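You operate a simulated robot arm through the tools that you are given. There is no shell and no other tool. Be economical: measure what you need, move in short steps, check, and stop when the job is done.

You run a simulated two-armed robot. Do the job below in one go: nothing can be reset, and whatever is moved stays where it is left.

## Task
Hold the test box, plug the sensor in, show 90 on the monitor, then switch both off; leave it plugged.

Only the result counts: the job must be done as asked and must still hold three seconds after the hand-in. Knocking over, shifting, dropping, spilling or breaking anything else fails it.

## Robot
Two 7-joint arms with two-finger parallel grippers on one trunk, on a base that drives. Base frame: it is fixed to the floor where the robot stands at the start and does not move with it; the origin is under the middle of the robot, x ahead of it, y to its left, z up. Readings come in m, rad, newtons and seconds.
The left shoulder is at the start at [0.07, 0.163, 1.37], the right one opposite. With the tool pointing down near the work surface each hand reaches from about 0.1 to 0.84 m from the robot's upright axis, wherever it stands, measured 20 degrees to its own side. Places, roughly: test box socket [0.6, 0.2, 0.9]; rate knob [0.6, 0.3, 0.9]; test box key [0.6, 0.2, 0.9]; monitor power key [-0.6, -0.7, 1.2]; monitor [-0.6, -0.8, 0.7]. Payload 3.43 kg a hand.
The TCP of each hand is the grasp point between the finger pads, 0.034 m short of the fingertips. In the tool frame z runs along the fingers and y along their closing line. The gripper opens to 0.128 m. The fingers are 0.024 m wide and 0.012 m thick; the gripper's body (0.048 by 0.13 m) begins 0.096 m behind the TCP.
Orientation is told as [roll, pitch, yaw] about the base's x, y, z axes, in that order, counted from this pose: with the fingers straight down and closing along the base's y, the tool's x points along the base's -x, its y along +y and its z along -z.

## Interface
- The arms move only by the tool apply_moves. It takes "left_series", "right_series" or both (then of equal length, played together; a hand with none holds still); each is one flat list of numbers, 6 for each row, row after row: the shift along the tool's x, y, z in m, then the turn, a rotation vector about the tool's x, y, z in rad. In form: [tx, ty, tz, wx, wy, wz, tx, ty, tz, wx, wy, wz, ...]. A call has 1 to 8 rows; each row shifts and turns the commanded pose from where the row before left it, along the tool's axes as they then stand. "left_hand" and "right_hand" are, for a hand that has rows, the opening, from 0 (shut) to 1 (fully open), set as the call begins (left out, the last holds). A row lasts 0.2 s, in which the tool goes at most 0.05 m and 0.15 rad; a call with a longer step from one row to the next is refused whole, and so is a gripper value outside its range. A pose out of reach is approached as far as the arm can. The call stops where the force on the tool passes 90 N (or 10 N more than at its start, if that is more) or the arm is blocked; 0.2 s more then pass. The fingers move at their own pace (about 0.153 m/s each) and stop on an object; they squeeze with about 26 N. The grip force told is the motor's: it shows also when the fingers shut on nothing. Time passes only in rows, and 0.2 s behind the last, so rows that do not move let the fingers close. The reply holds the time, the measured pose of the TCP, the force on the tool along the base axes, the opening and the grip force, in the units named above and with some noise, and new pictures: "pictures" is both (left out), scene, wrist or none (wrist: the cameras of the hands that moved).
- Cameras (640 x 400 px; columns grow to the right, rows downward): "scene" is now at [0.1131, -0.052, 1.5829]; the picture's right is [-0.63, -0.77, 0.00], its down [-0.56, 0.46, -0.69] and it looks along [0.53, -0.43, -0.73] (base axes); focal length 214 px, centre (320, 200). "left" rides on the left gripper at [0.076, 0.011, -0.16] in its tool frame; the picture's right is [-0.15, 0.99, 0.00], its down [-0.88, -0.13, -0.46] and it looks along [-0.45, -0.07, 0.89] (tool axes); focal length 234 px, centre (320, 200). "right" rides on the right gripper at [0.076, -0.011, -0.16] in its tool frame; the picture's right is [0.15, 0.99, 0.00], its down [-0.88, 0.13, -0.46] and it looks along [-0.45, 0.07, 0.89] (tool axes); focal length 234 px, centre (320, 200). There is no depth. A picture from a camera that has moved, and an enlarged one, comes with that camera's place and axes in the base frame and with its lens.
- lift_body(by): slides the trunk up (or, below 0, down) by that many m; the arms and the scene camera ride with it, the base frame stays. It gives what a move gives, with no picture.
- drive_base(legs): drives the robot by 1 to 6 legs, each [ahead, left, turn to the left] in m, m and rad, along the robot's own axes; the way and the turn of a leg run together, so that a leg with both is an arc; at most 1.5 m and 3.142 rad a leg. The arms and the cameras ride along, it lands a little off, and it stops where it bumps. It gives what a move gives, and a new picture of the scene camera.
- head_to(pan, tilt): turns the head with the scene camera to pan (to the left, within 1.501 rad either way) and tilt (down, from -0.506 to 1.204), counted from straight ahead of the robot. It gives what a move gives, and a new picture of the scene camera.
- inspect(camera, box): a new picture of the part [left, top, right, bottom] of that camera's present view, enlarged. No time passes.
- hand_in(): hands the job in; it is judged then, once.

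Go step by step. Nothing tells you exact positions but the pictures and the camera data: compare them with the known pose of the tool, close in by small moves and look again before you grip or let go. The budget is 120 turns and 170 pictures, counting those below and the enlarged ones. Unless the task says otherwise, let go and move clear before handing in, and close with one line.

The tools are called after ">>>" as name(argument=value, ...) on one line, values as JSON. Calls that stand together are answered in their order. apply_moves: Moves the arms, as the interface text tells. Its arguments: {"type":"object","properties":{"left_series":{"type":"array","items":{"type":"number"}},"left_hand":{"type":"number"},"right_series":{"type":"array","items":{"type":"number"}},"right_hand":{"type":"number"},"pictures":{"type":"string","enum":["both","scene","wrist","none"]}},"required":[]} The other tools are called the same way: lift_body (by) slides the trunk up or down; drive_base (legs) drives the base; head_to (pan, tilt) turns the head that bears the scene camera; inspect (camera, box) takes an enlarged picture of a part of a camera's view; hand_in () hands the job in.

At the start:

```text
time: 0.0
left_eef_pos: [0.5701, 0.3478, 1.3509]
left_tcp_rot: [-0.001, 0.0, 0.002]
left_force: [-0.1, 0.0, -0.3]
left_width: 0.1281
left_finger_force: 0.0
right_eef_pos: [0.4045, -0.1773, 1.4122]
right_tcp_rot: [0.0, 0.0, -0.003]
right_force: [-0.3, 0.7, -0.2]
right_width: 0.1283
right_finger_force: 0.0
trunk travel left (down, up): [-0.85, 0.09]
robot x, y, heading: [0.0024, 0.0001, 0.006]
head pan, tilt: [-0.686, 0.815]
```

scene: 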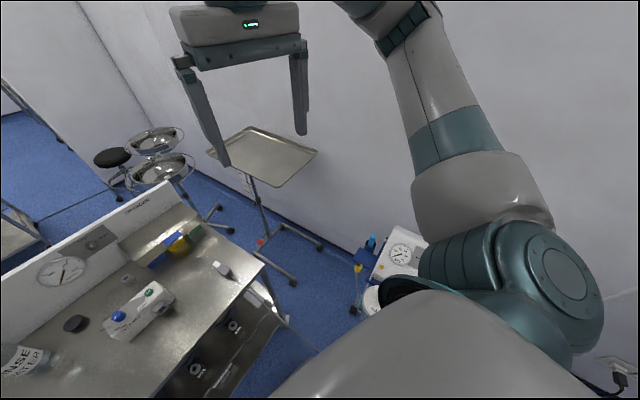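
right: 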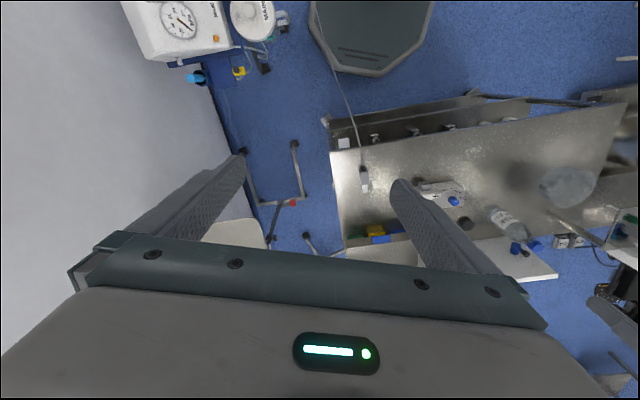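
left: 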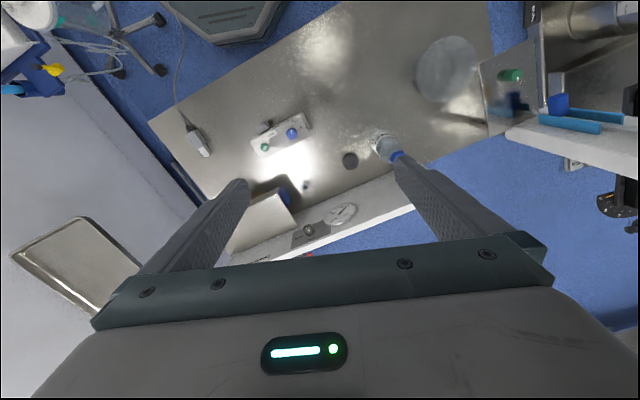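

I see the bench ahead-left with a small white test box (blue and green knobs), a sensor clip on a cable at the bench edge, and the monitor at right rear. I'll point the head at the test box and look closer.

>>> head_to(pan=0.35, tilt=0.95)

>>> inspect(camera="left", box=[140, 60, 400, 260])

```text
time: 1.3
left_eef_pos: [0.5696, 0.3477, 1.3487]
left_tcp_rot: [0.0, 0.002, 0.0]
left_force: [0.4, 0.0, 0.0]
left_width: 0.128
left_finger_force: 0.0
right_eef_pos: [0.4043, -0.1757, 1.4137]
right_tcp_rot: [0.0, 0.001, -0.002]
right_force: [-0.3, 0.0, -0.6]
right_width: 0.128
right_finger_force: 0.0
trunk travel left (down, up): [-0.85, 0.09]
robot x, y, heading: [0.0042, -0.0001, -0.006]
head pan, tilt: [0.351, 0.949]
camera scene: at [0.1196, 0.0236, 1.5727], right [0.34, -0.94, 0.0], down [-0.76, -0.28, -0.58], along [0.55, 0.2, -0.81], focal length 214 px, centre (320, 200)
```

scene: 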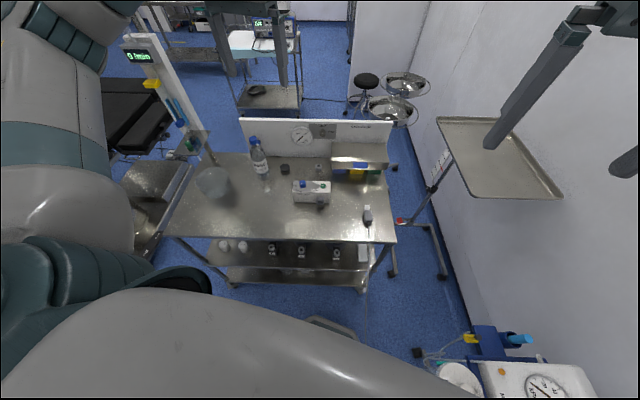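

```text
2.00 times, centred on (270, 160) of left
camera zoom: at [0.4933, 0.359, 1.5095], right [0.15, 0.99, 0.0], down [0.88, -0.13, 0.46], along [0.45, -0.07, -0.89], focal length 468 px, centre (420, 280)
```

zoom: 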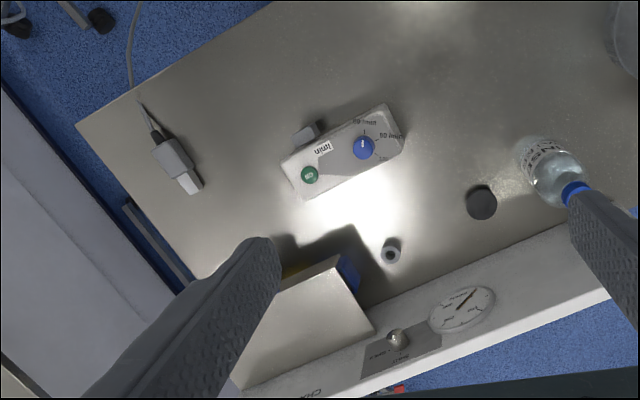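

The test box lies at about [0.61, 0.23], with a socket on its near side; the plug is at about [0.61, 0.0]. I'll look closer at these and then at the monitor.

>>> inspect(camera="scene", box=[270, 150, 400, 231])

>>> inspect(camera="left", box=[230, 95, 330, 158])

>>> head_to(pan=-1.5, tilt=0.5)

```text
4.92 times, centred on (335, 190) of scene
camera zoom: at [0.1196, 0.0236, 1.5727], right [0.34, -0.94, 0.0], down [-0.76, -0.28, -0.58], along [0.55, 0.2, -0.81], focal length 1056 px, centre (246, 247)
```

zoom: 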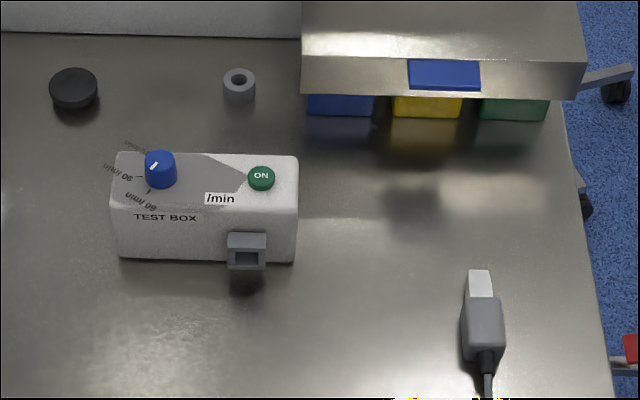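

```text
6.35 times, centred on (280, 126) of left
camera zoom: at [0.4933, 0.359, 1.5095], right [0.15, 0.99, 0.0], down [0.88, -0.13, 0.46], along [0.45, -0.07, -0.89], focal length 1487 px, centre (574, 667)
```

zoom: 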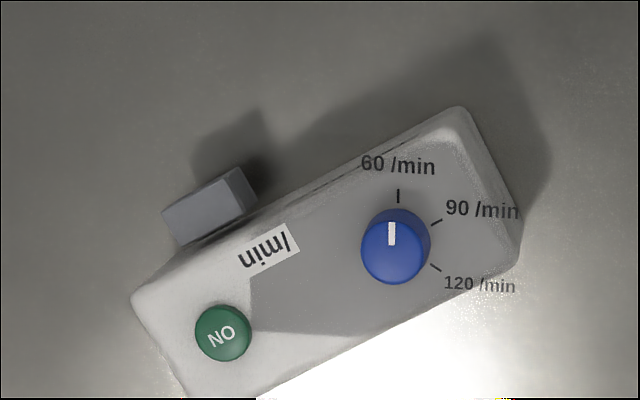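

```text
time: 3.1
left_eef_pos: [0.5692, 0.3481, 1.351]
left_tcp_rot: [0.0, -0.001, 0.0]
left_force: [0.6, 0.3, 0.3]
left_width: 0.1277
left_finger_force: 0.0
right_eef_pos: [0.4055, -0.1764, 1.4134]
right_tcp_rot: [0.0, 0.0, -0.001]
right_force: [0.3, -0.7, -0.3]
right_width: 0.1281
right_finger_force: 0.0
trunk travel left (down, up): [-0.85, 0.09]
robot x, y, heading: [-0.0014, 0.0006, -0.002]
head pan, tilt: [-1.499, 0.499]
camera scene: at [0.0579, -0.0921, 1.6102], right [-1.0, -0.07, 0.0], down [-0.03, 0.48, -0.88], along [0.06, -0.88, -0.48], focal length 214 px, centre (320, 200)
```

scene: 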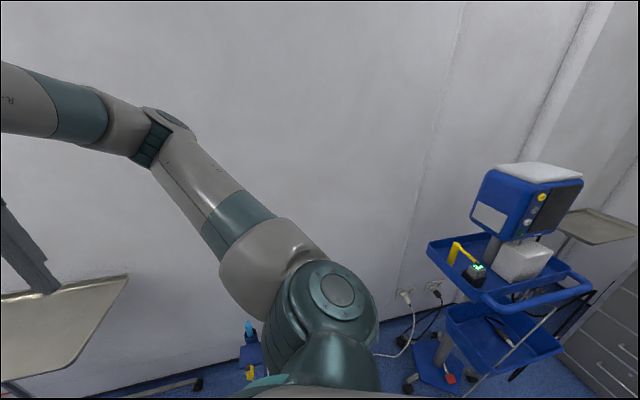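

The knob stands at 60 and 90 is one tick clockwise; the plug points away from the robot. Now I look at the monitor trolley.

>>> inspect(camera="scene", box=[400, 140, 640, 290])

>>> head_to(pan=-0.9, tilt=1.1)

```text
2.67 times, centred on (520, 215) of scene
camera zoom: at [0.0579, -0.0921, 1.6102], right [-1.0, -0.07, 0.0], down [-0.03, 0.48, -0.88], along [0.06, -0.88, -0.48], focal length 572 px, centre (-213, 160)
```

zoom: 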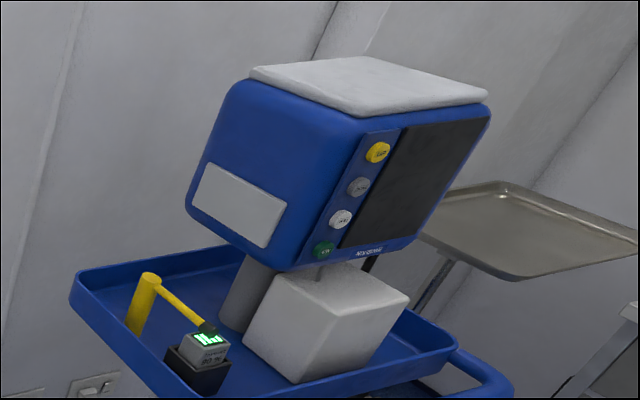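

```text
time: 4.1
left_eef_pos: [0.5691, 0.3477, 1.3498]
left_tcp_rot: [0.001, 0.0, -0.001]
left_force: [0.6, 0.5, 0.0]
left_width: 0.128
left_finger_force: 0.0
right_eef_pos: [0.4045, -0.1768, 1.4135]
right_tcp_rot: [0.001, 0.0, -0.001]
right_force: [-0.5, 0.1, -0.5]
right_width: 0.128
right_finger_force: 0.1
trunk travel left (down, up): [-0.85, 0.09]
robot x, y, heading: [0.0012, 0.006, -0.005]
head pan, tilt: [-0.901, 1.1]
camera scene: at [0.0904, -0.0509, 1.5626], right [-0.78, -0.62, 0.0], down [-0.55, 0.7, -0.45], along [0.28, -0.36, -0.89], focal length 214 px, centre (320, 200)
```

scene: 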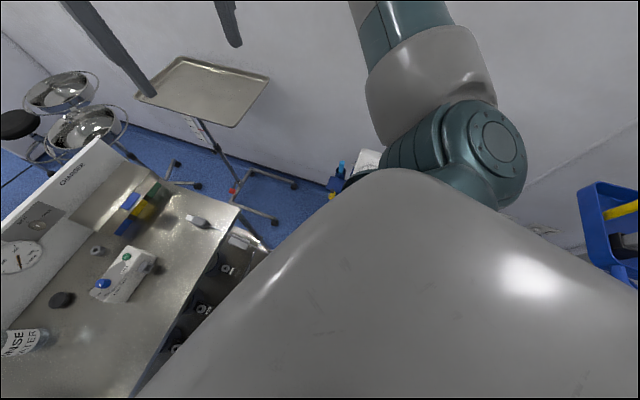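

I now place the box's left end at about [0.593, 0.289], with the box yawed about 18 to 20 degrees. I bring the left hand above it and turn its closing line across the box depth.

>>> apply_moves(left_series=[-0.004, -0.009, 0.04, 0, 0, 0, -0.004, -0.009, 0.04, 0, 0, 0, -0.004, -0.009, 0.04, 0, 0, 0, -0.004, -0.009, 0.04, 0, 0, 0, -0.004, -0.009, 0.04, 0, 0, 0, -0.003, -0.014, 0.04, 0, 0, 0], pictures="none")

>>> apply_moves(left_series=[0, 0, 0, 0, 0, 0.15, 0, 0, 0, 0, 0, 0.15, 0, 0, 0, 0, 0, 0.15, 0, 0, 0, 0, 0, 0.15, 0, 0, 0, 0, 0, 0.15, 0, 0, 0, 0, 0, 0.15, 0, 0, 0, 0, 0, 0.15, 0, 0, 0, 0, 0, 0.15], left_hand=0.85, pictures="wrist")

>>> head_to(pan=0.2, tilt=0.9)

```text
time: 5.5
left_eef_pos: [0.5954, 0.2889, 1.1093]
left_tcp_rot: [0.0, 0.001, 0.0]
left_force: [0.4, -0.3, 1.2]
left_width: 0.128
left_finger_force: 0.1
right_eef_pos: [0.4046, -0.1774, 1.4135]
right_tcp_rot: [0.001, 0.0, 0.0]
right_force: [-0.4, -0.3, 0.5]
right_width: 0.1283
right_finger_force: 0.0
trunk travel left (down, up): [-0.85, 0.09]
robot x, y, heading: [0.0006, 0.0004, -0.004]
head pan, tilt: [-0.901, 1.1]
```

```text
time: 7.3
left_eef_pos: [0.5928, 0.2881, 1.109]
left_tcp_rot: [0.0, 0.0, -1.201]
left_force: [-0.7, -0.2, 0.5]
left_width: 0.1087
left_finger_force: 0.0
right_eef_pos: [0.4049, -0.177, 1.4136]
right_tcp_rot: [0.0, 0.002, -0.002]
right_force: [0.3, -0.3, 0.2]
right_width: 0.1282
right_finger_force: 0.1
trunk travel left (down, up): [-0.85, 0.09]
robot x, y, heading: [0.0007, 0.0019, -0.001]
head pan, tilt: [-0.901, 1.1]
camera left: at [0.5753, 0.3635, 1.269], right [0.98, 0.22, 0.0], down [0.2, -0.87, 0.46], along [0.1, -0.44, -0.89], focal length 234 px, centre (320, 200)
```

left: 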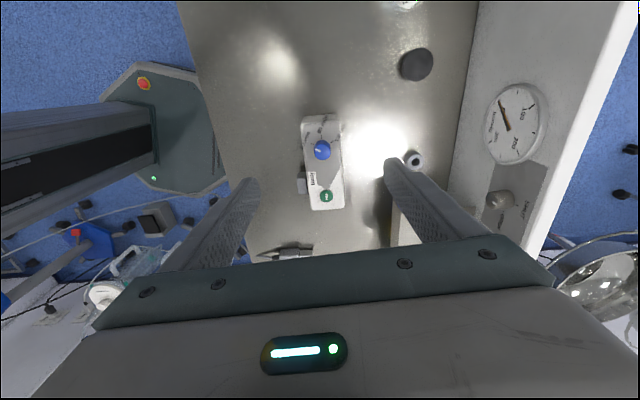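

```text
time: 8.7
left_eef_pos: [0.5929, 0.2886, 1.1105]
left_tcp_rot: [0.0, -0.001, -1.196]
left_force: [0.7, -0.7, -0.2]
left_width: 0.1089
left_finger_force: 0.0
right_eef_pos: [0.4046, -0.1766, 1.4116]
right_tcp_rot: [0.0, 0.0, -0.001]
right_force: [0.2, -0.5, 0.0]
right_width: 0.128
right_finger_force: 0.1
trunk travel left (down, up): [-0.85, 0.09]
robot x, y, heading: [0.0018, 0.0002, 0.003]
head pan, tilt: [0.201, 0.901]
camera scene: at [0.1253, 0.0136, 1.5763], right [0.2, -0.98, 0.0], down [-0.77, -0.16, -0.62], along [0.61, 0.12, -0.78], focal length 214 px, centre (320, 200)
```

scene: 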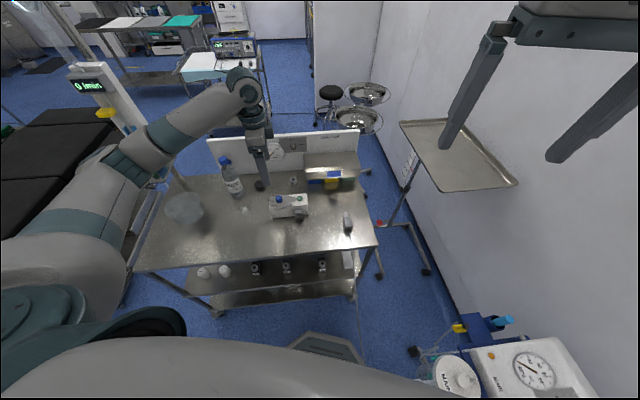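

The hand is above the box, almost aligned. I zoom in on the box for an accurate position.

>>> inspect(camera="left", box=[260, 100, 388, 220])

>>> inspect(camera="scene", box=[240, 170, 368, 250])

```text
3.33 times, centred on (324, 160) of left
camera zoom: at [0.5749, 0.3635, 1.269], right [0.97, 0.22, 0.0], down [0.2, -0.87, 0.46], along [0.1, -0.44, -0.89], focal length 781 px, centre (307, 333)
```

zoom: 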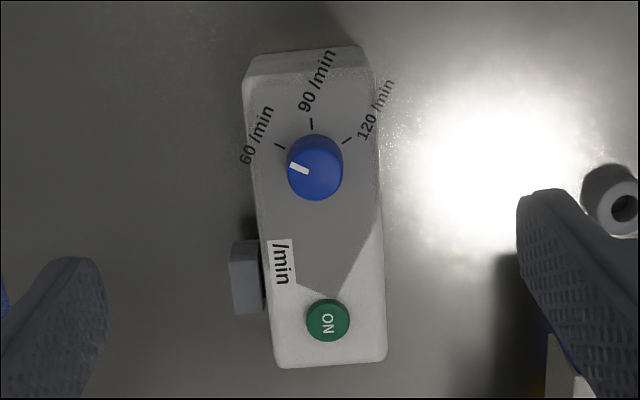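

```text
5.00 times, centred on (304, 210) of scene
camera zoom: at [0.1253, 0.0136, 1.5763], right [0.2, -0.98, 0.0], down [-0.77, -0.16, -0.62], along [0.61, 0.12, -0.78], focal length 1072 px, centre (400, 150)
```

zoom: 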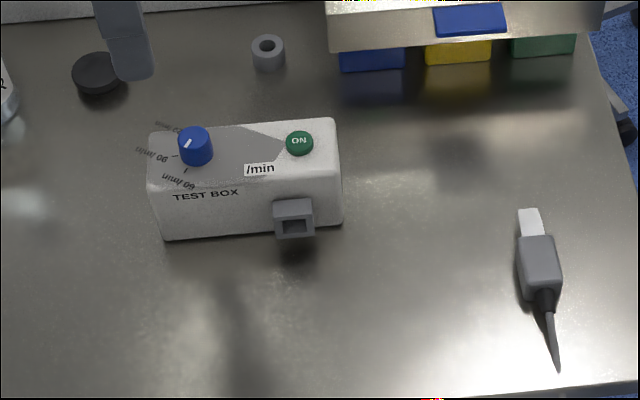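

The left hand sits over the box end within a few millimetres; I correct the yaw by 0.065, go down to z = 0.89 and look.

>>> apply_moves(left_series=[0, 0, 0.03, 0, 0, 0.065, 0, 0, 0.04, 0, 0, 0, 0, 0, 0.04, 0, 0, 0, 0, 0, 0.04, 0, 0, 0, 0, 0, 0.04, 0, 0, 0, 0, 0, 0.03, 0, 0, 0], pictures="both")

```text
time: 10.1
left_eef_pos: [0.594, 0.2891, 0.8895]
left_tcp_rot: [0.001, -0.001, -1.264]
left_force: [0.9, 0.6, -0.8]
left_width: 0.1093
left_finger_force: 0.0
right_eef_pos: [0.4042, -0.1771, 1.413]
right_tcp_rot: [0.001, -0.001, -0.002]
right_force: [-0.7, 1.1, 0.2]
right_width: 0.128
right_finger_force: 0.1
trunk travel left (down, up): [-0.85, 0.09]
robot x, y, heading: [0.0002, -0.0021, 0.0]
head pan, tilt: [0.201, 0.901]
camera scene: at [0.1254, 0.0137, 1.5764], right [0.2, -0.98, 0.0], down [-0.77, -0.16, -0.62], along [0.61, 0.12, -0.78], focal length 214 px, centre (320, 200)
camera left: at [0.5809, 0.3651, 1.0488], right [0.99, 0.16, 0.0], down [0.14, -0.88, 0.46], along [0.07, -0.45, -0.89], focal length 234 px, centre (320, 200)
```

scene: 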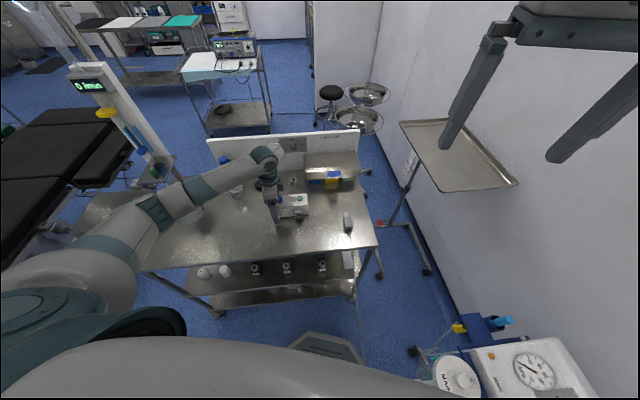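
left: 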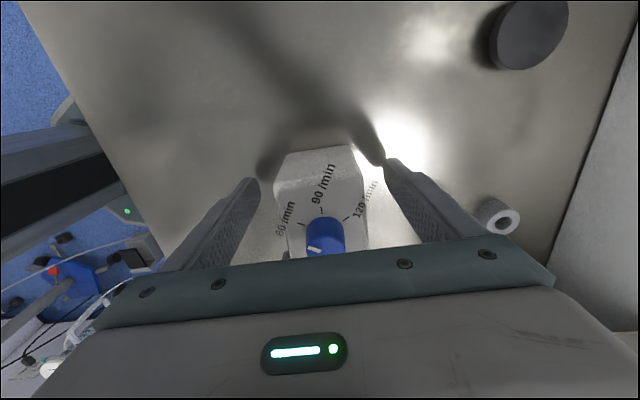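

The fingers straddle the box evenly, so I close the left hand.

>>> apply_moves(left_series=[0, 0, 0, 0, 0, 0, 0, 0, 0, 0, 0, 0, 0, 0, 0, 0, 0, 0], left_hand=0.2, pictures="wrist")

>>> inspect(camera="scene", box=[240, 170, 368, 250])

>>> inspect(camera="right", box=[330, 140, 458, 220])

```text
time: 10.8
left_eef_pos: [0.5939, 0.2893, 0.8899]
left_tcp_rot: [0.0, 0.0, -1.264]
left_force: [0.5, 0.9, 1.3]
left_width: 0.0598
left_finger_force: 26.2
right_eef_pos: [0.4045, -0.1763, 1.4128]
right_tcp_rot: [-0.001, -0.001, -0.003]
right_force: [0.3, 0.7, -0.4]
right_width: 0.1281
right_finger_force: 0.1
trunk travel left (down, up): [-0.85, 0.09]
robot x, y, heading: [0.0017, 0.001, -0.001]
head pan, tilt: [0.201, 0.901]
camera left: at [0.581, 0.365, 1.0491], right [0.99, 0.16, 0.0], down [0.14, -0.88, 0.46], along [0.07, -0.45, -0.89], focal length 234 px, centre (320, 200)
```

left: 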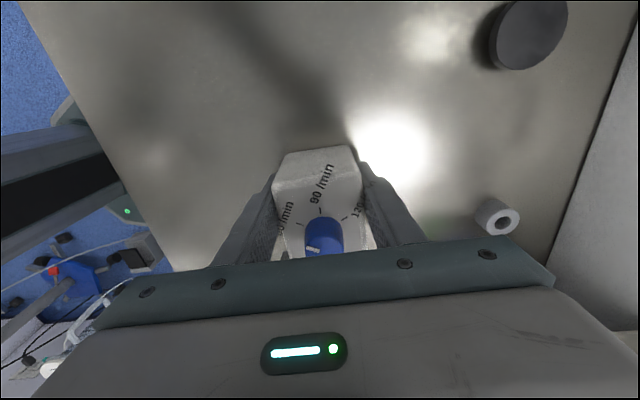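

```text
5.00 times, centred on (304, 210) of scene
camera zoom: at [0.1255, 0.0139, 1.5763], right [0.2, -0.98, 0.0], down [-0.77, -0.16, -0.62], along [0.61, 0.12, -0.78], focal length 1072 px, centre (400, 150)
```

zoom: 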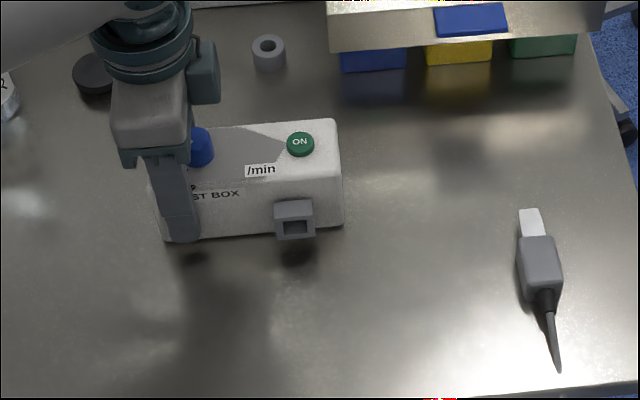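

```text
5.00 times, centred on (394, 180) of right
camera zoom: at [0.3285, -0.187, 1.572], right [-0.15, 0.99, 0.0], down [0.88, 0.13, 0.46], along [0.45, 0.07, -0.89], focal length 1171 px, centre (-50, 300)
```

zoom: 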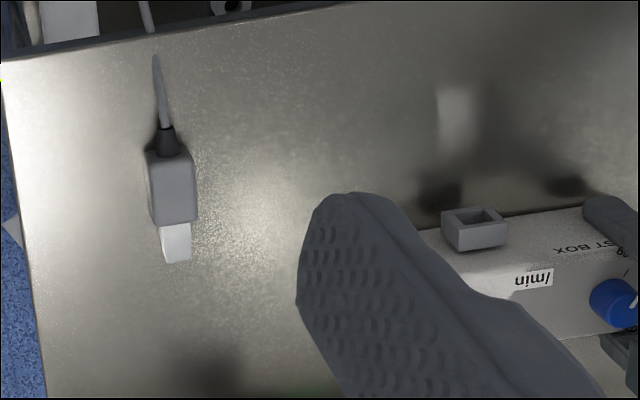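

The box is held (width 0.060). By triangulation the socket mouth is near [0.567, 0.188, 0.888] and the plug body near [0.582, -0.001], yawed about 16 degrees. I bring the right hand over the plug.

>>> apply_moves(right_series=[-0.02, 0.02, 0.04, 0, 0, 0, -0.02, 0.02, 0.04, 0, 0, 0, -0.02, 0.02, 0.04, 0, 0, 0, -0.02, 0.02, 0.04, 0, 0, 0, -0.02, 0.02, 0.04, 0, 0, 0, -0.02, 0.02, 0.04, 0, 0, 0, -0.02, 0.02, 0.04, 0, 0, 0, -0.02, 0.02, 0.04, 0, 0, 0], right_hand=0.6, pictures="none")

>>> apply_moves(right_series=[0, 0, 0, 0, 0, -0.145, 0, 0, 0, 0, 0, -0.145, 0, 0, 0, 0, -0.12, 0, 0, 0, 0, 0, -0.12, 0, 0, 0, 0, 0, -0.11, 0], pictures="both")

```text
time: 12.7
left_eef_pos: [0.5939, 0.2893, 0.8902]
left_tcp_rot: [0.0, 0.0, -1.263]
left_force: [0.9, -0.2, 0.8]
left_width: 0.0598
left_finger_force: 25.9
right_eef_pos: [0.5672, -0.0164, 1.0935]
right_tcp_rot: [-0.001, 0.0, -0.001]
right_force: [0.2, 1.1, -0.3]
right_width: 0.0769
right_finger_force: 0.0
trunk travel left (down, up): [-0.85, 0.09]
robot x, y, heading: [0.0014, 0.0005, -0.0]
head pan, tilt: [0.201, 0.901]
```

```text
time: 13.8
left_eef_pos: [0.5933, 0.2881, 0.8894]
left_tcp_rot: [0.001, 0.001, -1.263]
left_force: [0.1, 0.3, -0.3]
left_width: 0.0598
left_finger_force: 25.6
right_eef_pos: [0.5658, -0.0162, 1.0937]
right_tcp_rot: [0.001, -0.352, 0.288]
right_force: [0.7, 0.2, 0.4]
right_width: 0.0768
right_finger_force: 0.0
trunk travel left (down, up): [-0.85, 0.09]
robot x, y, heading: [-0.0007, -0.0013, 0.006]
head pan, tilt: [0.201, 0.901]
camera scene: at [0.1252, 0.0135, 1.5763], right [0.2, -0.98, 0.0], down [-0.77, -0.16, -0.62], along [0.61, 0.12, -0.78], focal length 214 px, centre (320, 200)
camera right: at [0.4471, -0.0625, 1.2165], right [-0.41, 0.91, -0.05], down [0.6, 0.32, 0.73], along [0.68, 0.27, -0.68], focal length 234 px, centre (320, 200)
```

scene: 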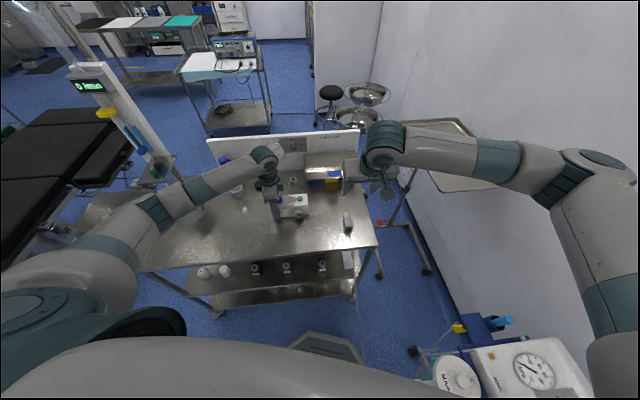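
right: 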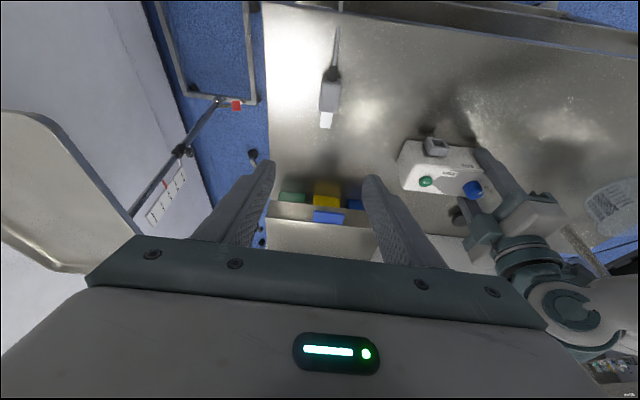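

The right hand is up and tilted. I zoom in on the plug and socket from its camera.

>>> inspect(camera="right", box=[260, 20, 420, 120])

>>> inspect(camera="right", box=[380, 110, 508, 210])

```text
4.00 times, centred on (340, 70) of right
camera zoom: at [0.4471, -0.0625, 1.2165], right [-0.41, 0.91, -0.05], down [0.6, 0.32, 0.73], along [0.68, 0.27, -0.68], focal length 937 px, centre (240, 720)
```

zoom: 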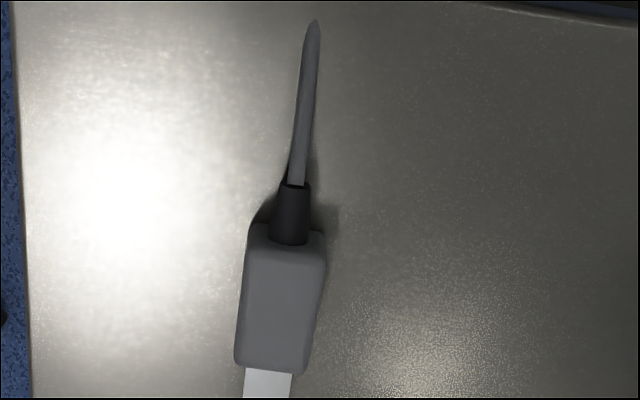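

```text
4.00 times, centred on (444, 160) of right
camera zoom: at [0.4471, -0.0625, 1.2165], right [-0.41, 0.91, -0.05], down [0.6, 0.32, 0.73], along [0.68, 0.27, -0.68], focal length 937 px, centre (-176, 360)
```

zoom: 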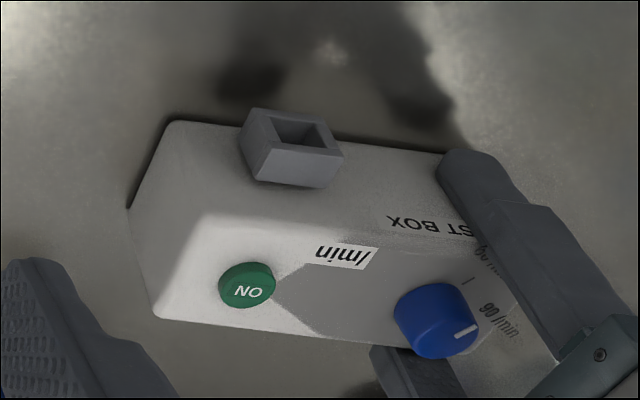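

The plug body centre comes out at about [0.582, -0.003], top at z≈0.872, yaw 0.29, which fits the hand's yaw. I go three quarters of the way down and look.

>>> apply_moves(right_series=[0.0104, 0.0013, 0.0334, 0, 0, 0, 0.0104, 0.0013, 0.0334, 0, 0, 0, 0.0104, 0.0013, 0.0334, 0, 0, 0, 0.0104, 0.0013, 0.0334, 0, 0, 0, 0.0052, 0.0006, 0.0167, 0, 0, 0], right_hand=0.5, pictures="both")

>>> inspect(camera="scene", box=[240, 160, 400, 260])

```text
time: 15.1
left_eef_pos: [0.5937, 0.2876, 0.8899]
left_tcp_rot: [0.0, 0.0, -1.263]
left_force: [-0.5, -0.4, -0.6]
left_width: 0.0601
left_finger_force: 26.1
right_eef_pos: [0.5715, -0.0089, 0.9349]
right_tcp_rot: [0.001, -0.351, 0.287]
right_force: [1.1, 0.7, -1.2]
right_width: 0.064
right_finger_force: 0.1
trunk travel left (down, up): [-0.85, 0.09]
robot x, y, heading: [-0.0027, 0.0012, -0.002]
head pan, tilt: [0.201, 0.901]
camera scene: at [0.1256, 0.0138, 1.5763], right [0.2, -0.98, 0.0], down [-0.77, -0.16, -0.62], along [0.61, 0.12, -0.78], focal length 214 px, centre (320, 200)
camera right: at [0.4524, -0.0541, 1.0589], right [-0.41, 0.91, -0.05], down [0.61, 0.32, 0.73], along [0.68, 0.27, -0.68], focal length 234 px, centre (320, 200)
```

scene: 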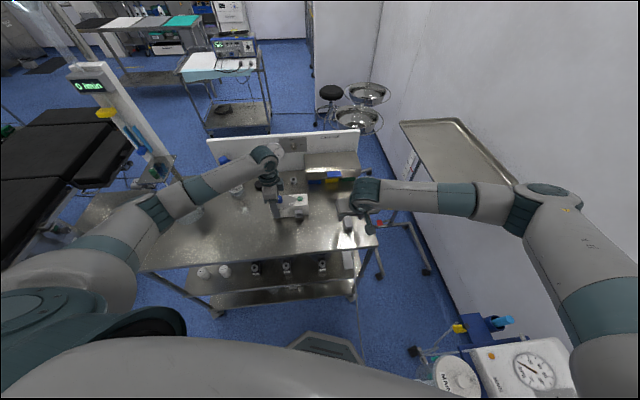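
right: 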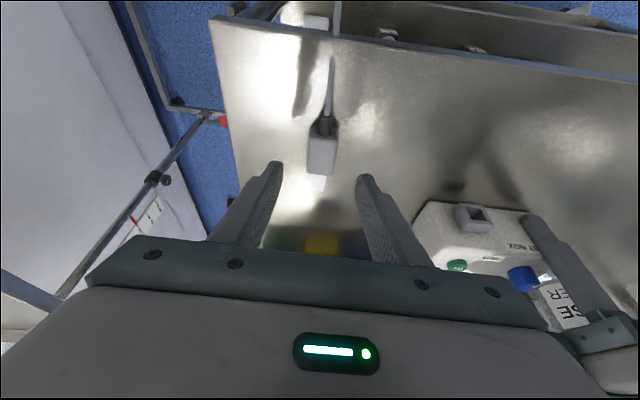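

```text
4.00 times, centred on (320, 210) of scene
camera zoom: at [0.1256, 0.0138, 1.5763], right [0.2, -0.98, 0.0], down [-0.77, -0.16, -0.62], along [0.61, 0.12, -0.78], focal length 858 px, centre (320, 160)
```

zoom: 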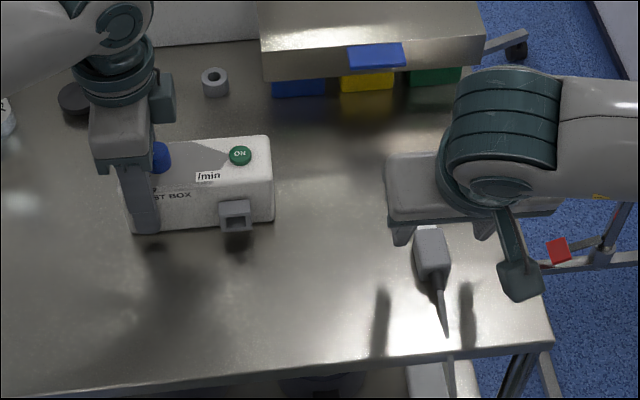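

The plug lies between the fingers. I go down the last 5 cm and look before closing.

>>> apply_moves(right_series=[0.0077, 0.0012, 0.0243, 0, 0, 0, 0.0077, 0.0012, 0.0243, 0, 0, 0], pictures="wrist")

>>> inspect(camera="right", box=[220, 90, 420, 215])

```text
time: 15.7
left_eef_pos: [0.595, 0.2887, 0.8904]
left_tcp_rot: [-0.001, -0.001, -1.264]
left_force: [0.0, -0.1, 0.9]
left_width: 0.0595
left_finger_force: 25.7
right_eef_pos: [0.5717, -0.0056, 0.8846]
right_tcp_rot: [0.0, -0.349, 0.289]
right_force: [-0.4, -0.2, 0.4]
right_width: 0.064
right_finger_force: 0.0
trunk travel left (down, up): [-0.85, 0.09]
robot x, y, heading: [-0.0012, 0.0008, 0.002]
head pan, tilt: [0.201, 0.901]
camera right: at [0.4543, -0.0505, 1.0073], right [-0.41, 0.91, -0.05], down [0.61, 0.32, 0.73], along [0.68, 0.27, -0.68], focal length 234 px, centre (320, 200)
```

right: 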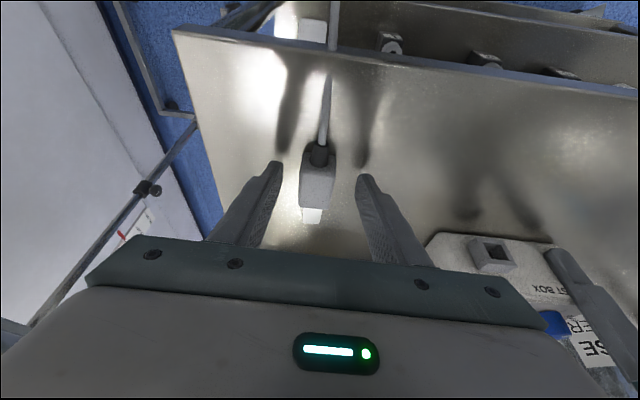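

```text
3.20 times, centred on (320, 152) of right
camera zoom: at [0.4543, -0.0505, 1.0073], right [-0.41, 0.91, -0.05], down [0.61, 0.32, 0.73], along [0.68, 0.27, -0.68], focal length 749 px, centre (320, 352)
```

zoom: 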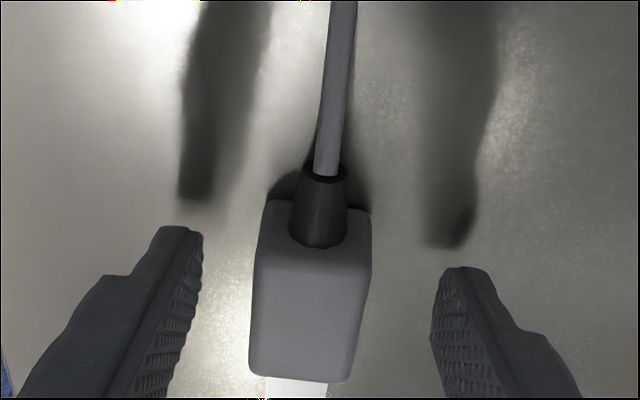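

The plug is centred between the fingers; I close the right hand.

>>> apply_moves(right_series=[0, 0, 0, 0, 0, 0, 0, 0, 0, 0, 0, 0, 0, 0, 0, 0, 0, 0], right_hand=0.0, pictures="wrist")

```text
time: 16.4
left_eef_pos: [0.5938, 0.2892, 0.8904]
left_tcp_rot: [0.0, 0.0, -1.264]
left_force: [0.0, -0.5, 0.2]
left_width: 0.0597
left_finger_force: 26.0
right_eef_pos: [0.5726, -0.0043, 0.8851]
right_tcp_rot: [-0.001, -0.351, 0.289]
right_force: [0.3, 0.2, 0.5]
right_width: 0.0291
right_finger_force: 26.0
trunk travel left (down, up): [-0.85, 0.09]
robot x, y, heading: [-0.0007, 0.0033, -0.004]
head pan, tilt: [0.201, 0.901]
camera right: at [0.4541, -0.0506, 1.0074], right [-0.41, 0.91, -0.05], down [0.61, 0.32, 0.73], along [0.68, 0.27, -0.68], focal length 234 px, centre (320, 200)
```

right: 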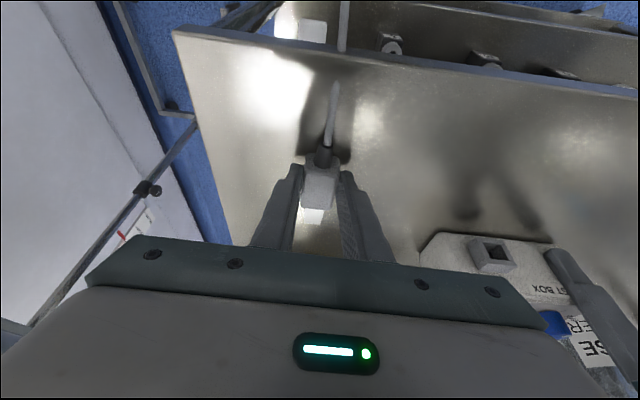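

The plug is gripped (0.029 wide). I lift it 5 cm and carry it to stand in front of the socket, clear of it.

>>> apply_moves(right_series=[-0.0086, 0, -0.0235, 0, 0, 0, -0.0086, 0, -0.0235, 0, 0, 0, 0.0094, 0.0371, -0.0034, 0, 0, 0, 0.0094, 0.0371, -0.0034, 0, 0, 0, 0.0094, 0.0371, -0.0034, 0, 0, 0, 0.0094, 0.0371, -0.0034, 0, 0, 0, 0.0094, 0.0371, -0.0034, 0, 0, 0], pictures="both")

>>> inspect(camera="scene", box=[240, 160, 368, 240])

>>> inspect(camera="right", box=[240, 130, 400, 230])

```text
time: 18.1
left_eef_pos: [0.5939, 0.2897, 0.8904]
left_tcp_rot: [0.001, -0.003, -1.264]
left_force: [0.2, 0.2, -0.1]
left_width: 0.0597
left_finger_force: 26.1
right_eef_pos: [0.4725, 0.1588, 0.9362]
right_tcp_rot: [0.0, -0.351, 0.289]
right_force: [0.2, -0.1, -1.4]
right_width: 0.0289
right_finger_force: 26.5
trunk travel left (down, up): [-0.85, 0.09]
robot x, y, heading: [-0.0002, -0.0004, 0.001]
head pan, tilt: [0.201, 0.901]
camera scene: at [0.1249, 0.0156, 1.5763], right [0.2, -0.98, 0.0], down [-0.77, -0.16, -0.62], along [0.61, 0.12, -0.78], focal length 214 px, centre (320, 200)
camera right: at [0.3535, 0.1123, 1.0588], right [-0.41, 0.91, -0.05], down [0.61, 0.32, 0.73], along [0.68, 0.27, -0.68], focal length 234 px, centre (320, 200)
```

scene: 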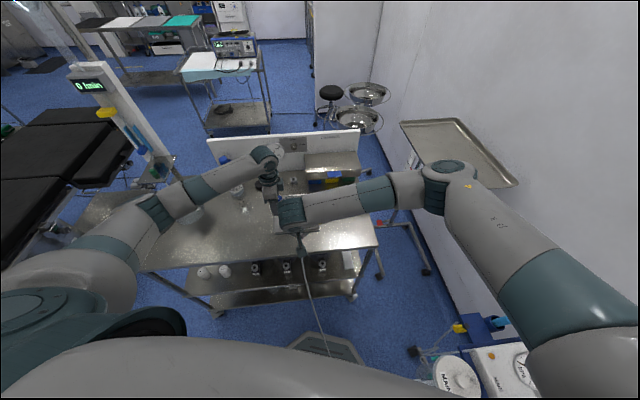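
right: 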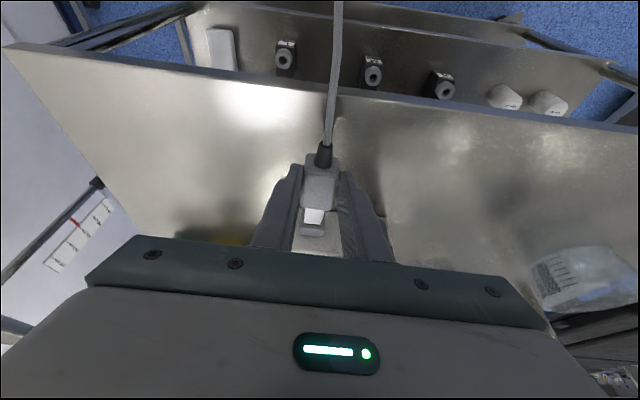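

```text
5.00 times, centred on (304, 200) of scene
camera zoom: at [0.1249, 0.0156, 1.5763], right [0.2, -0.98, 0.0], down [-0.77, -0.16, -0.62], along [0.61, 0.12, -0.78], focal length 1072 px, centre (400, 200)
```

zoom: 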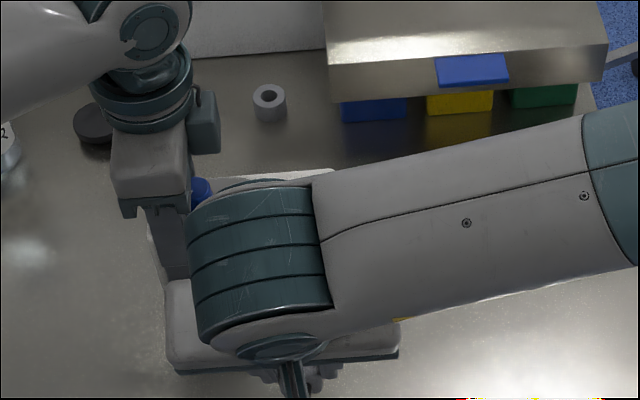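

```text
4.00 times, centred on (320, 180) of right
camera zoom: at [0.3535, 0.1123, 1.0588], right [-0.41, 0.91, -0.05], down [0.61, 0.32, 0.73], along [0.68, 0.27, -0.68], focal length 937 px, centre (320, 280)
```

zoom: 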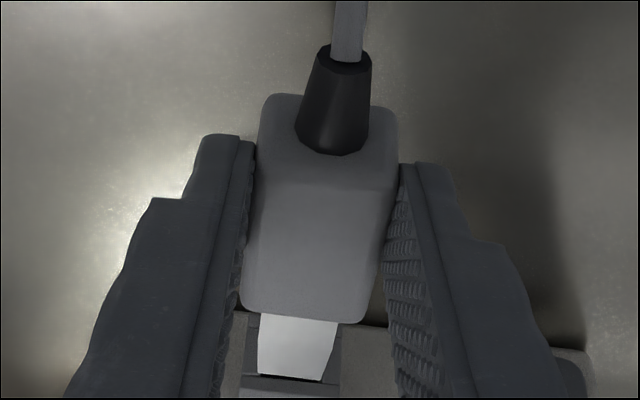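

The plug is in front of the socket, about 2.5 cm too high by my estimate. I lower it and compare tip and socket in the wrist view.

>>> apply_moves(right_series=[0.0082, 0, 0.0225, 0, 0, 0], pictures="none")

>>> inspect(camera="right", box=[260, 150, 388, 230])

>>> inspect(camera="left", box=[0, 0, 640, 400])

```text
time: 18.4
left_eef_pos: [0.594, 0.2885, 0.8903]
left_tcp_rot: [0.0, 0.0, -1.264]
left_force: [0.6, -1.6, 0.3]
left_width: 0.06
left_finger_force: 26.5
right_eef_pos: [0.4729, 0.1581, 0.9117]
right_tcp_rot: [0.0, -0.349, 0.289]
right_force: [-0.1, -0.3, -0.6]
right_width: 0.0293
right_finger_force: 26.1
trunk travel left (down, up): [-0.85, 0.09]
robot x, y, heading: [0.0012, -0.0017, 0.004]
head pan, tilt: [0.201, 0.901]
```

```text
5.00 times, centred on (324, 190) of right
camera zoom: at [0.3532, 0.1111, 1.0345], right [-0.41, 0.91, -0.05], down [0.61, 0.32, 0.73], along [0.68, 0.27, -0.68], focal length 1171 px, centre (300, 250)
```

zoom: 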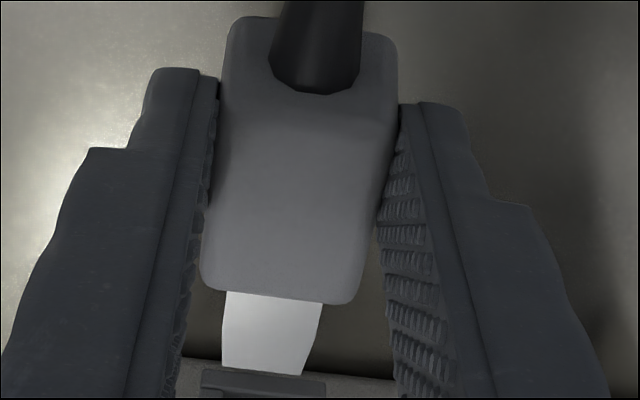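

```text
1.00 times, centred on (320, 200) of left
camera zoom: at [0.5811, 0.3651, 1.0491], right [0.99, 0.16, 0.0], down [0.14, -0.88, 0.46], along [0.07, -0.45, -0.89], focal length 234 px, centre (320, 200)
```

zoom: 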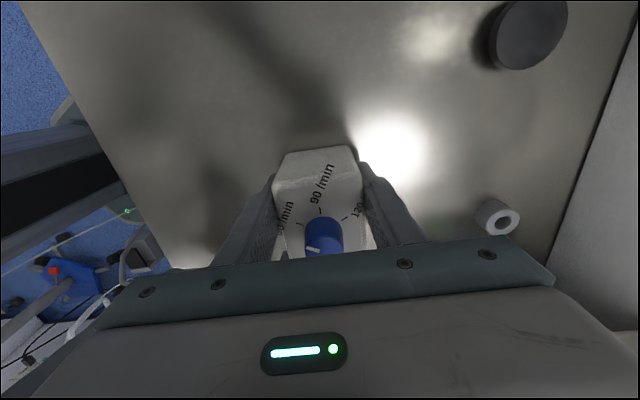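

The crop cut off what matters, so I take a lower crop of the wrist view.

>>> inspect(camera="right", box=[230, 170, 422, 290])

```text
3.33 times, centred on (326, 230) of right
camera zoom: at [0.3532, 0.1111, 1.0345], right [-0.41, 0.91, -0.05], down [0.61, 0.32, 0.73], along [0.68, 0.27, -0.68], focal length 781 px, centre (300, 100)
```

zoom: 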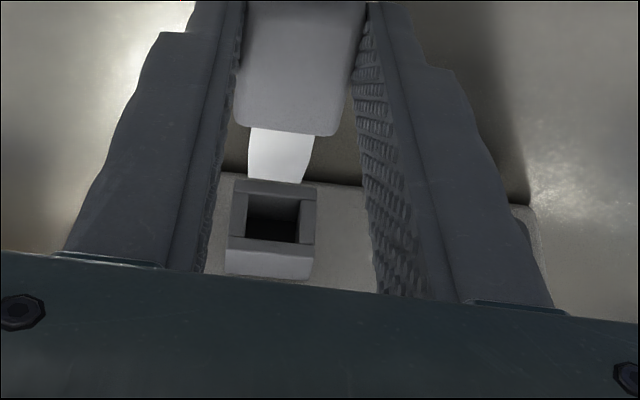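

From several wrist views the socket mouth is at about [0.569, 0.1905, 0.878], and the tip is roughly 37 mm away and about 3 mm high. I close in to about 9 mm and look again.

>>> apply_moves(right_series=[-0.0127, 0.0003, 0.0062, -0.0058, 0, -0.016, -0.0127, 0.0003, 0.0062, 0, 0, 0], pictures="none")

>>> inspect(camera="right", box=[250, 180, 378, 260])

```text
time: 19.1
left_eef_pos: [0.593, 0.2887, 0.889]
left_tcp_rot: [0.002, 0.0, -1.263]
left_force: [0.9, 0.5, 0.2]
left_width: 0.06
left_finger_force: 25.4
right_eef_pos: [0.4972, 0.1669, 0.9092]
right_tcp_rot: [0.002, -0.351, 0.308]
right_force: [0.0, 0.8, -1.4]
right_width: 0.0291
right_finger_force: 26.0
trunk travel left (down, up): [-0.85, 0.09]
robot x, y, heading: [-0.0024, 0.001, 0.0]
head pan, tilt: [0.201, 0.901]
```

```text
5.00 times, centred on (314, 220) of right
camera zoom: at [0.3803, 0.1185, 1.0319], right [-0.43, 0.9, -0.05], down [0.6, 0.33, 0.73], along [0.67, 0.28, -0.68], focal length 1171 px, centre (350, 100)
```

zoom: 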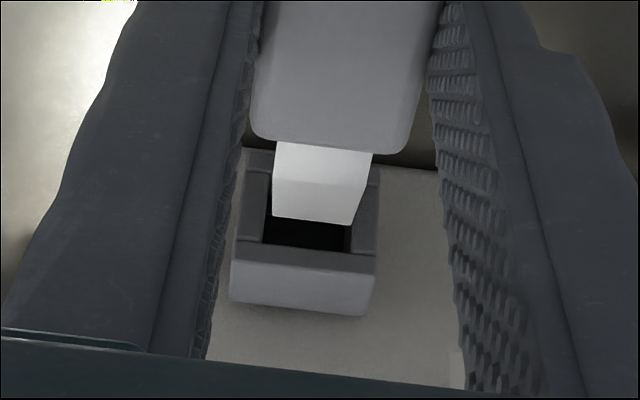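

Laterally aligned; the tip looks maybe 1 mm high with a gap of about 10 mm. I drop 1 mm, advance 5 mm and look.

>>> apply_moves(right_series=[-0.0044, 0, 0.0026, 0, 0, 0], pictures="none")

>>> inspect(camera="right", box=[270, 190, 350, 240])

```text
time: 19.4
left_eef_pos: [0.5942, 0.2882, 0.89]
left_tcp_rot: [0.001, 0.001, -1.263]
left_force: [-0.5, 0.7, -0.2]
left_width: 0.0598
left_finger_force: 25.7
right_eef_pos: [0.5018, 0.1671, 0.9081]
right_tcp_rot: [0.001, -0.35, 0.306]
right_force: [-0.5, 0.9, -0.7]
right_width: 0.0291
right_finger_force: 26.0
trunk travel left (down, up): [-0.85, 0.09]
robot x, y, heading: [-0.0009, -0.0026, -0.003]
head pan, tilt: [0.201, 0.901]
```

```text
8.00 times, centred on (310, 215) of right
camera zoom: at [0.3855, 0.1198, 1.0308], right [-0.43, 0.9, -0.05], down [0.6, 0.33, 0.73], along [0.67, 0.28, -0.68], focal length 1873 px, centre (400, 80)
```

zoom: 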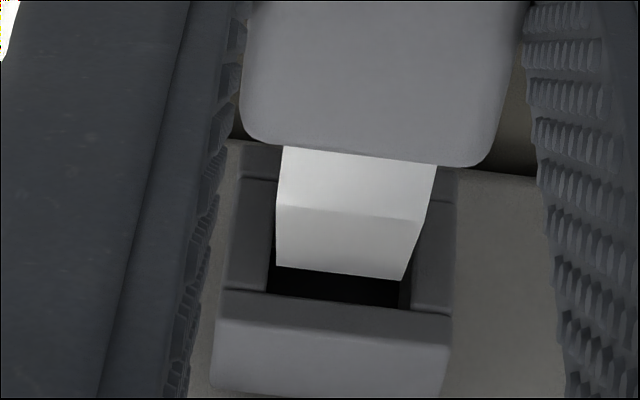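

The tip lines up inside the opening on both sides, with a little room to the top edge. I advance 8 mm.

>>> apply_moves(right_series=[-0.0038, 0, 0.0014, 0, 0, 0, -0.0038, 0, 0.0014, 0, 0, 0], pictures="none")

>>> inspect(camera="right", box=[270, 190, 350, 240])

```text
time: 20.1
left_eef_pos: [0.5941, 0.2889, 0.8897]
left_tcp_rot: [-0.001, 0.0, -1.263]
left_force: [-0.2, 0.2, -0.2]
left_width: 0.06
left_finger_force: 25.8
right_eef_pos: [0.5102, 0.1706, 0.9079]
right_tcp_rot: [-0.001, -0.351, 0.306]
right_force: [-0.6, 0.2, -0.8]
right_width: 0.0289
right_finger_force: 25.5
trunk travel left (down, up): [-0.85, 0.09]
robot x, y, heading: [-0.0014, 0.001, -0.001]
head pan, tilt: [0.201, 0.901]
```

```text
8.00 times, centred on (310, 215) of right
camera zoom: at [0.3932, 0.1225, 1.03], right [-0.43, 0.9, -0.05], down [0.6, 0.33, 0.73], along [0.67, 0.28, -0.68], focal length 1873 px, centre (400, 80)
```

zoom: 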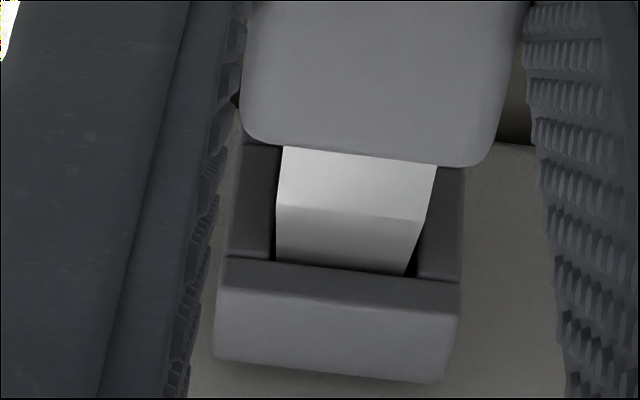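

The tip is entering under the upper lip without force. I shift 0.5 mm sideways and push on.

>>> apply_moves(right_series=[-0.0038, 0.0004, 0.0014, 0, 0, 0, -0.0038, 0, 0.0014, 0, 0, 0, -0.0038, 0, 0.0014, 0, 0, 0], pictures="none")

>>> inspect(camera="right", box=[270, 190, 350, 240])

```text
time: 20.9
left_eef_pos: [0.5945, 0.2898, 0.8902]
left_tcp_rot: [0.0, 0.0, -1.264]
left_force: [7.7, 4.0, 0.3]
left_width: 0.0598
left_finger_force: 26.2
right_eef_pos: [0.5224, 0.175, 0.9072]
right_tcp_rot: [0.0, -0.348, 0.308]
right_force: [-6.8, -5.5, -2.6]
right_width: 0.0293
right_finger_force: 26.4
trunk travel left (down, up): [-0.85, 0.09]
robot x, y, heading: [-0.0015, 0.0022, 0.005]
head pan, tilt: [0.201, 0.901]
```

```text
8.00 times, centred on (310, 215) of right
camera zoom: at [0.405, 0.127, 1.0304], right [-0.43, 0.9, -0.05], down [0.6, 0.33, 0.73], along [0.67, 0.28, -0.68], focal length 1873 px, centre (400, 80)
```

zoom: 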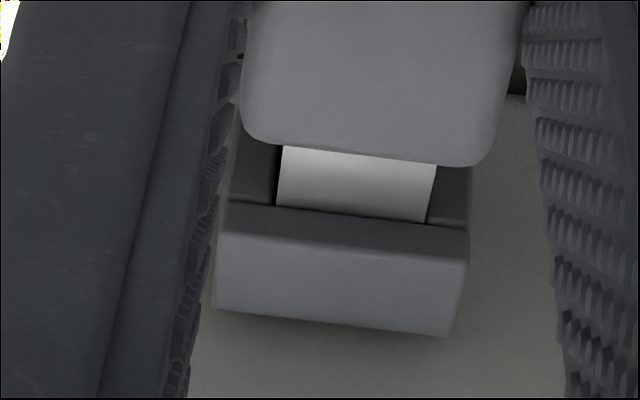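

About half in, with 8 N of axial resistance taken up by the left hand. I keep pushing.

>>> apply_moves(right_series=[-0.0038, 0, 0.0014, 0, 0, 0, -0.0038, 0, 0.0014, 0, 0, 0, -0.0028, 0, 0.001, 0, 0, 0], pictures="none")

>>> inspect(camera="right", box=[270, 190, 350, 240])

```text
time: 21.6
left_eef_pos: [0.594, 0.2915, 0.8907]
left_tcp_rot: [0.003, 0.002, -1.26]
left_force: [19.7, 21.6, 0.8]
left_width: 0.0617
left_finger_force: 25.8
right_eef_pos: [0.5306, 0.1773, 0.9068]
right_tcp_rot: [-0.003, -0.347, 0.306]
right_force: [-19.9, -20.1, -0.4]
right_width: 0.0294
right_finger_force: 25.7
trunk travel left (down, up): [-0.85, 0.09]
robot x, y, heading: [0.0017, -0.0033, -0.002]
head pan, tilt: [0.201, 0.901]
```

```text
8.00 times, centred on (310, 215) of right
camera zoom: at [0.4147, 0.1295, 1.03], right [-0.43, 0.9, -0.05], down [0.6, 0.33, 0.73], along [0.67, 0.28, -0.68], focal length 1873 px, centre (400, 80)
```

zoom: 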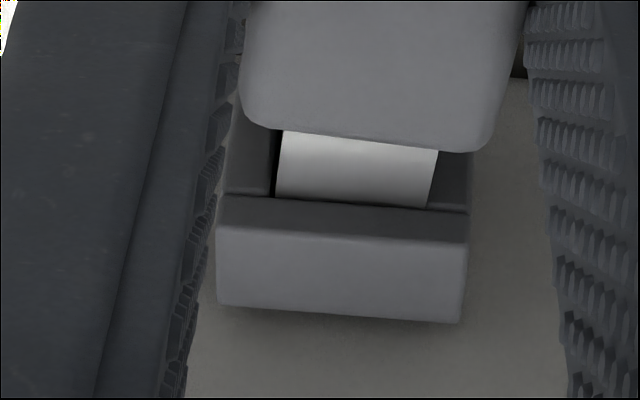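

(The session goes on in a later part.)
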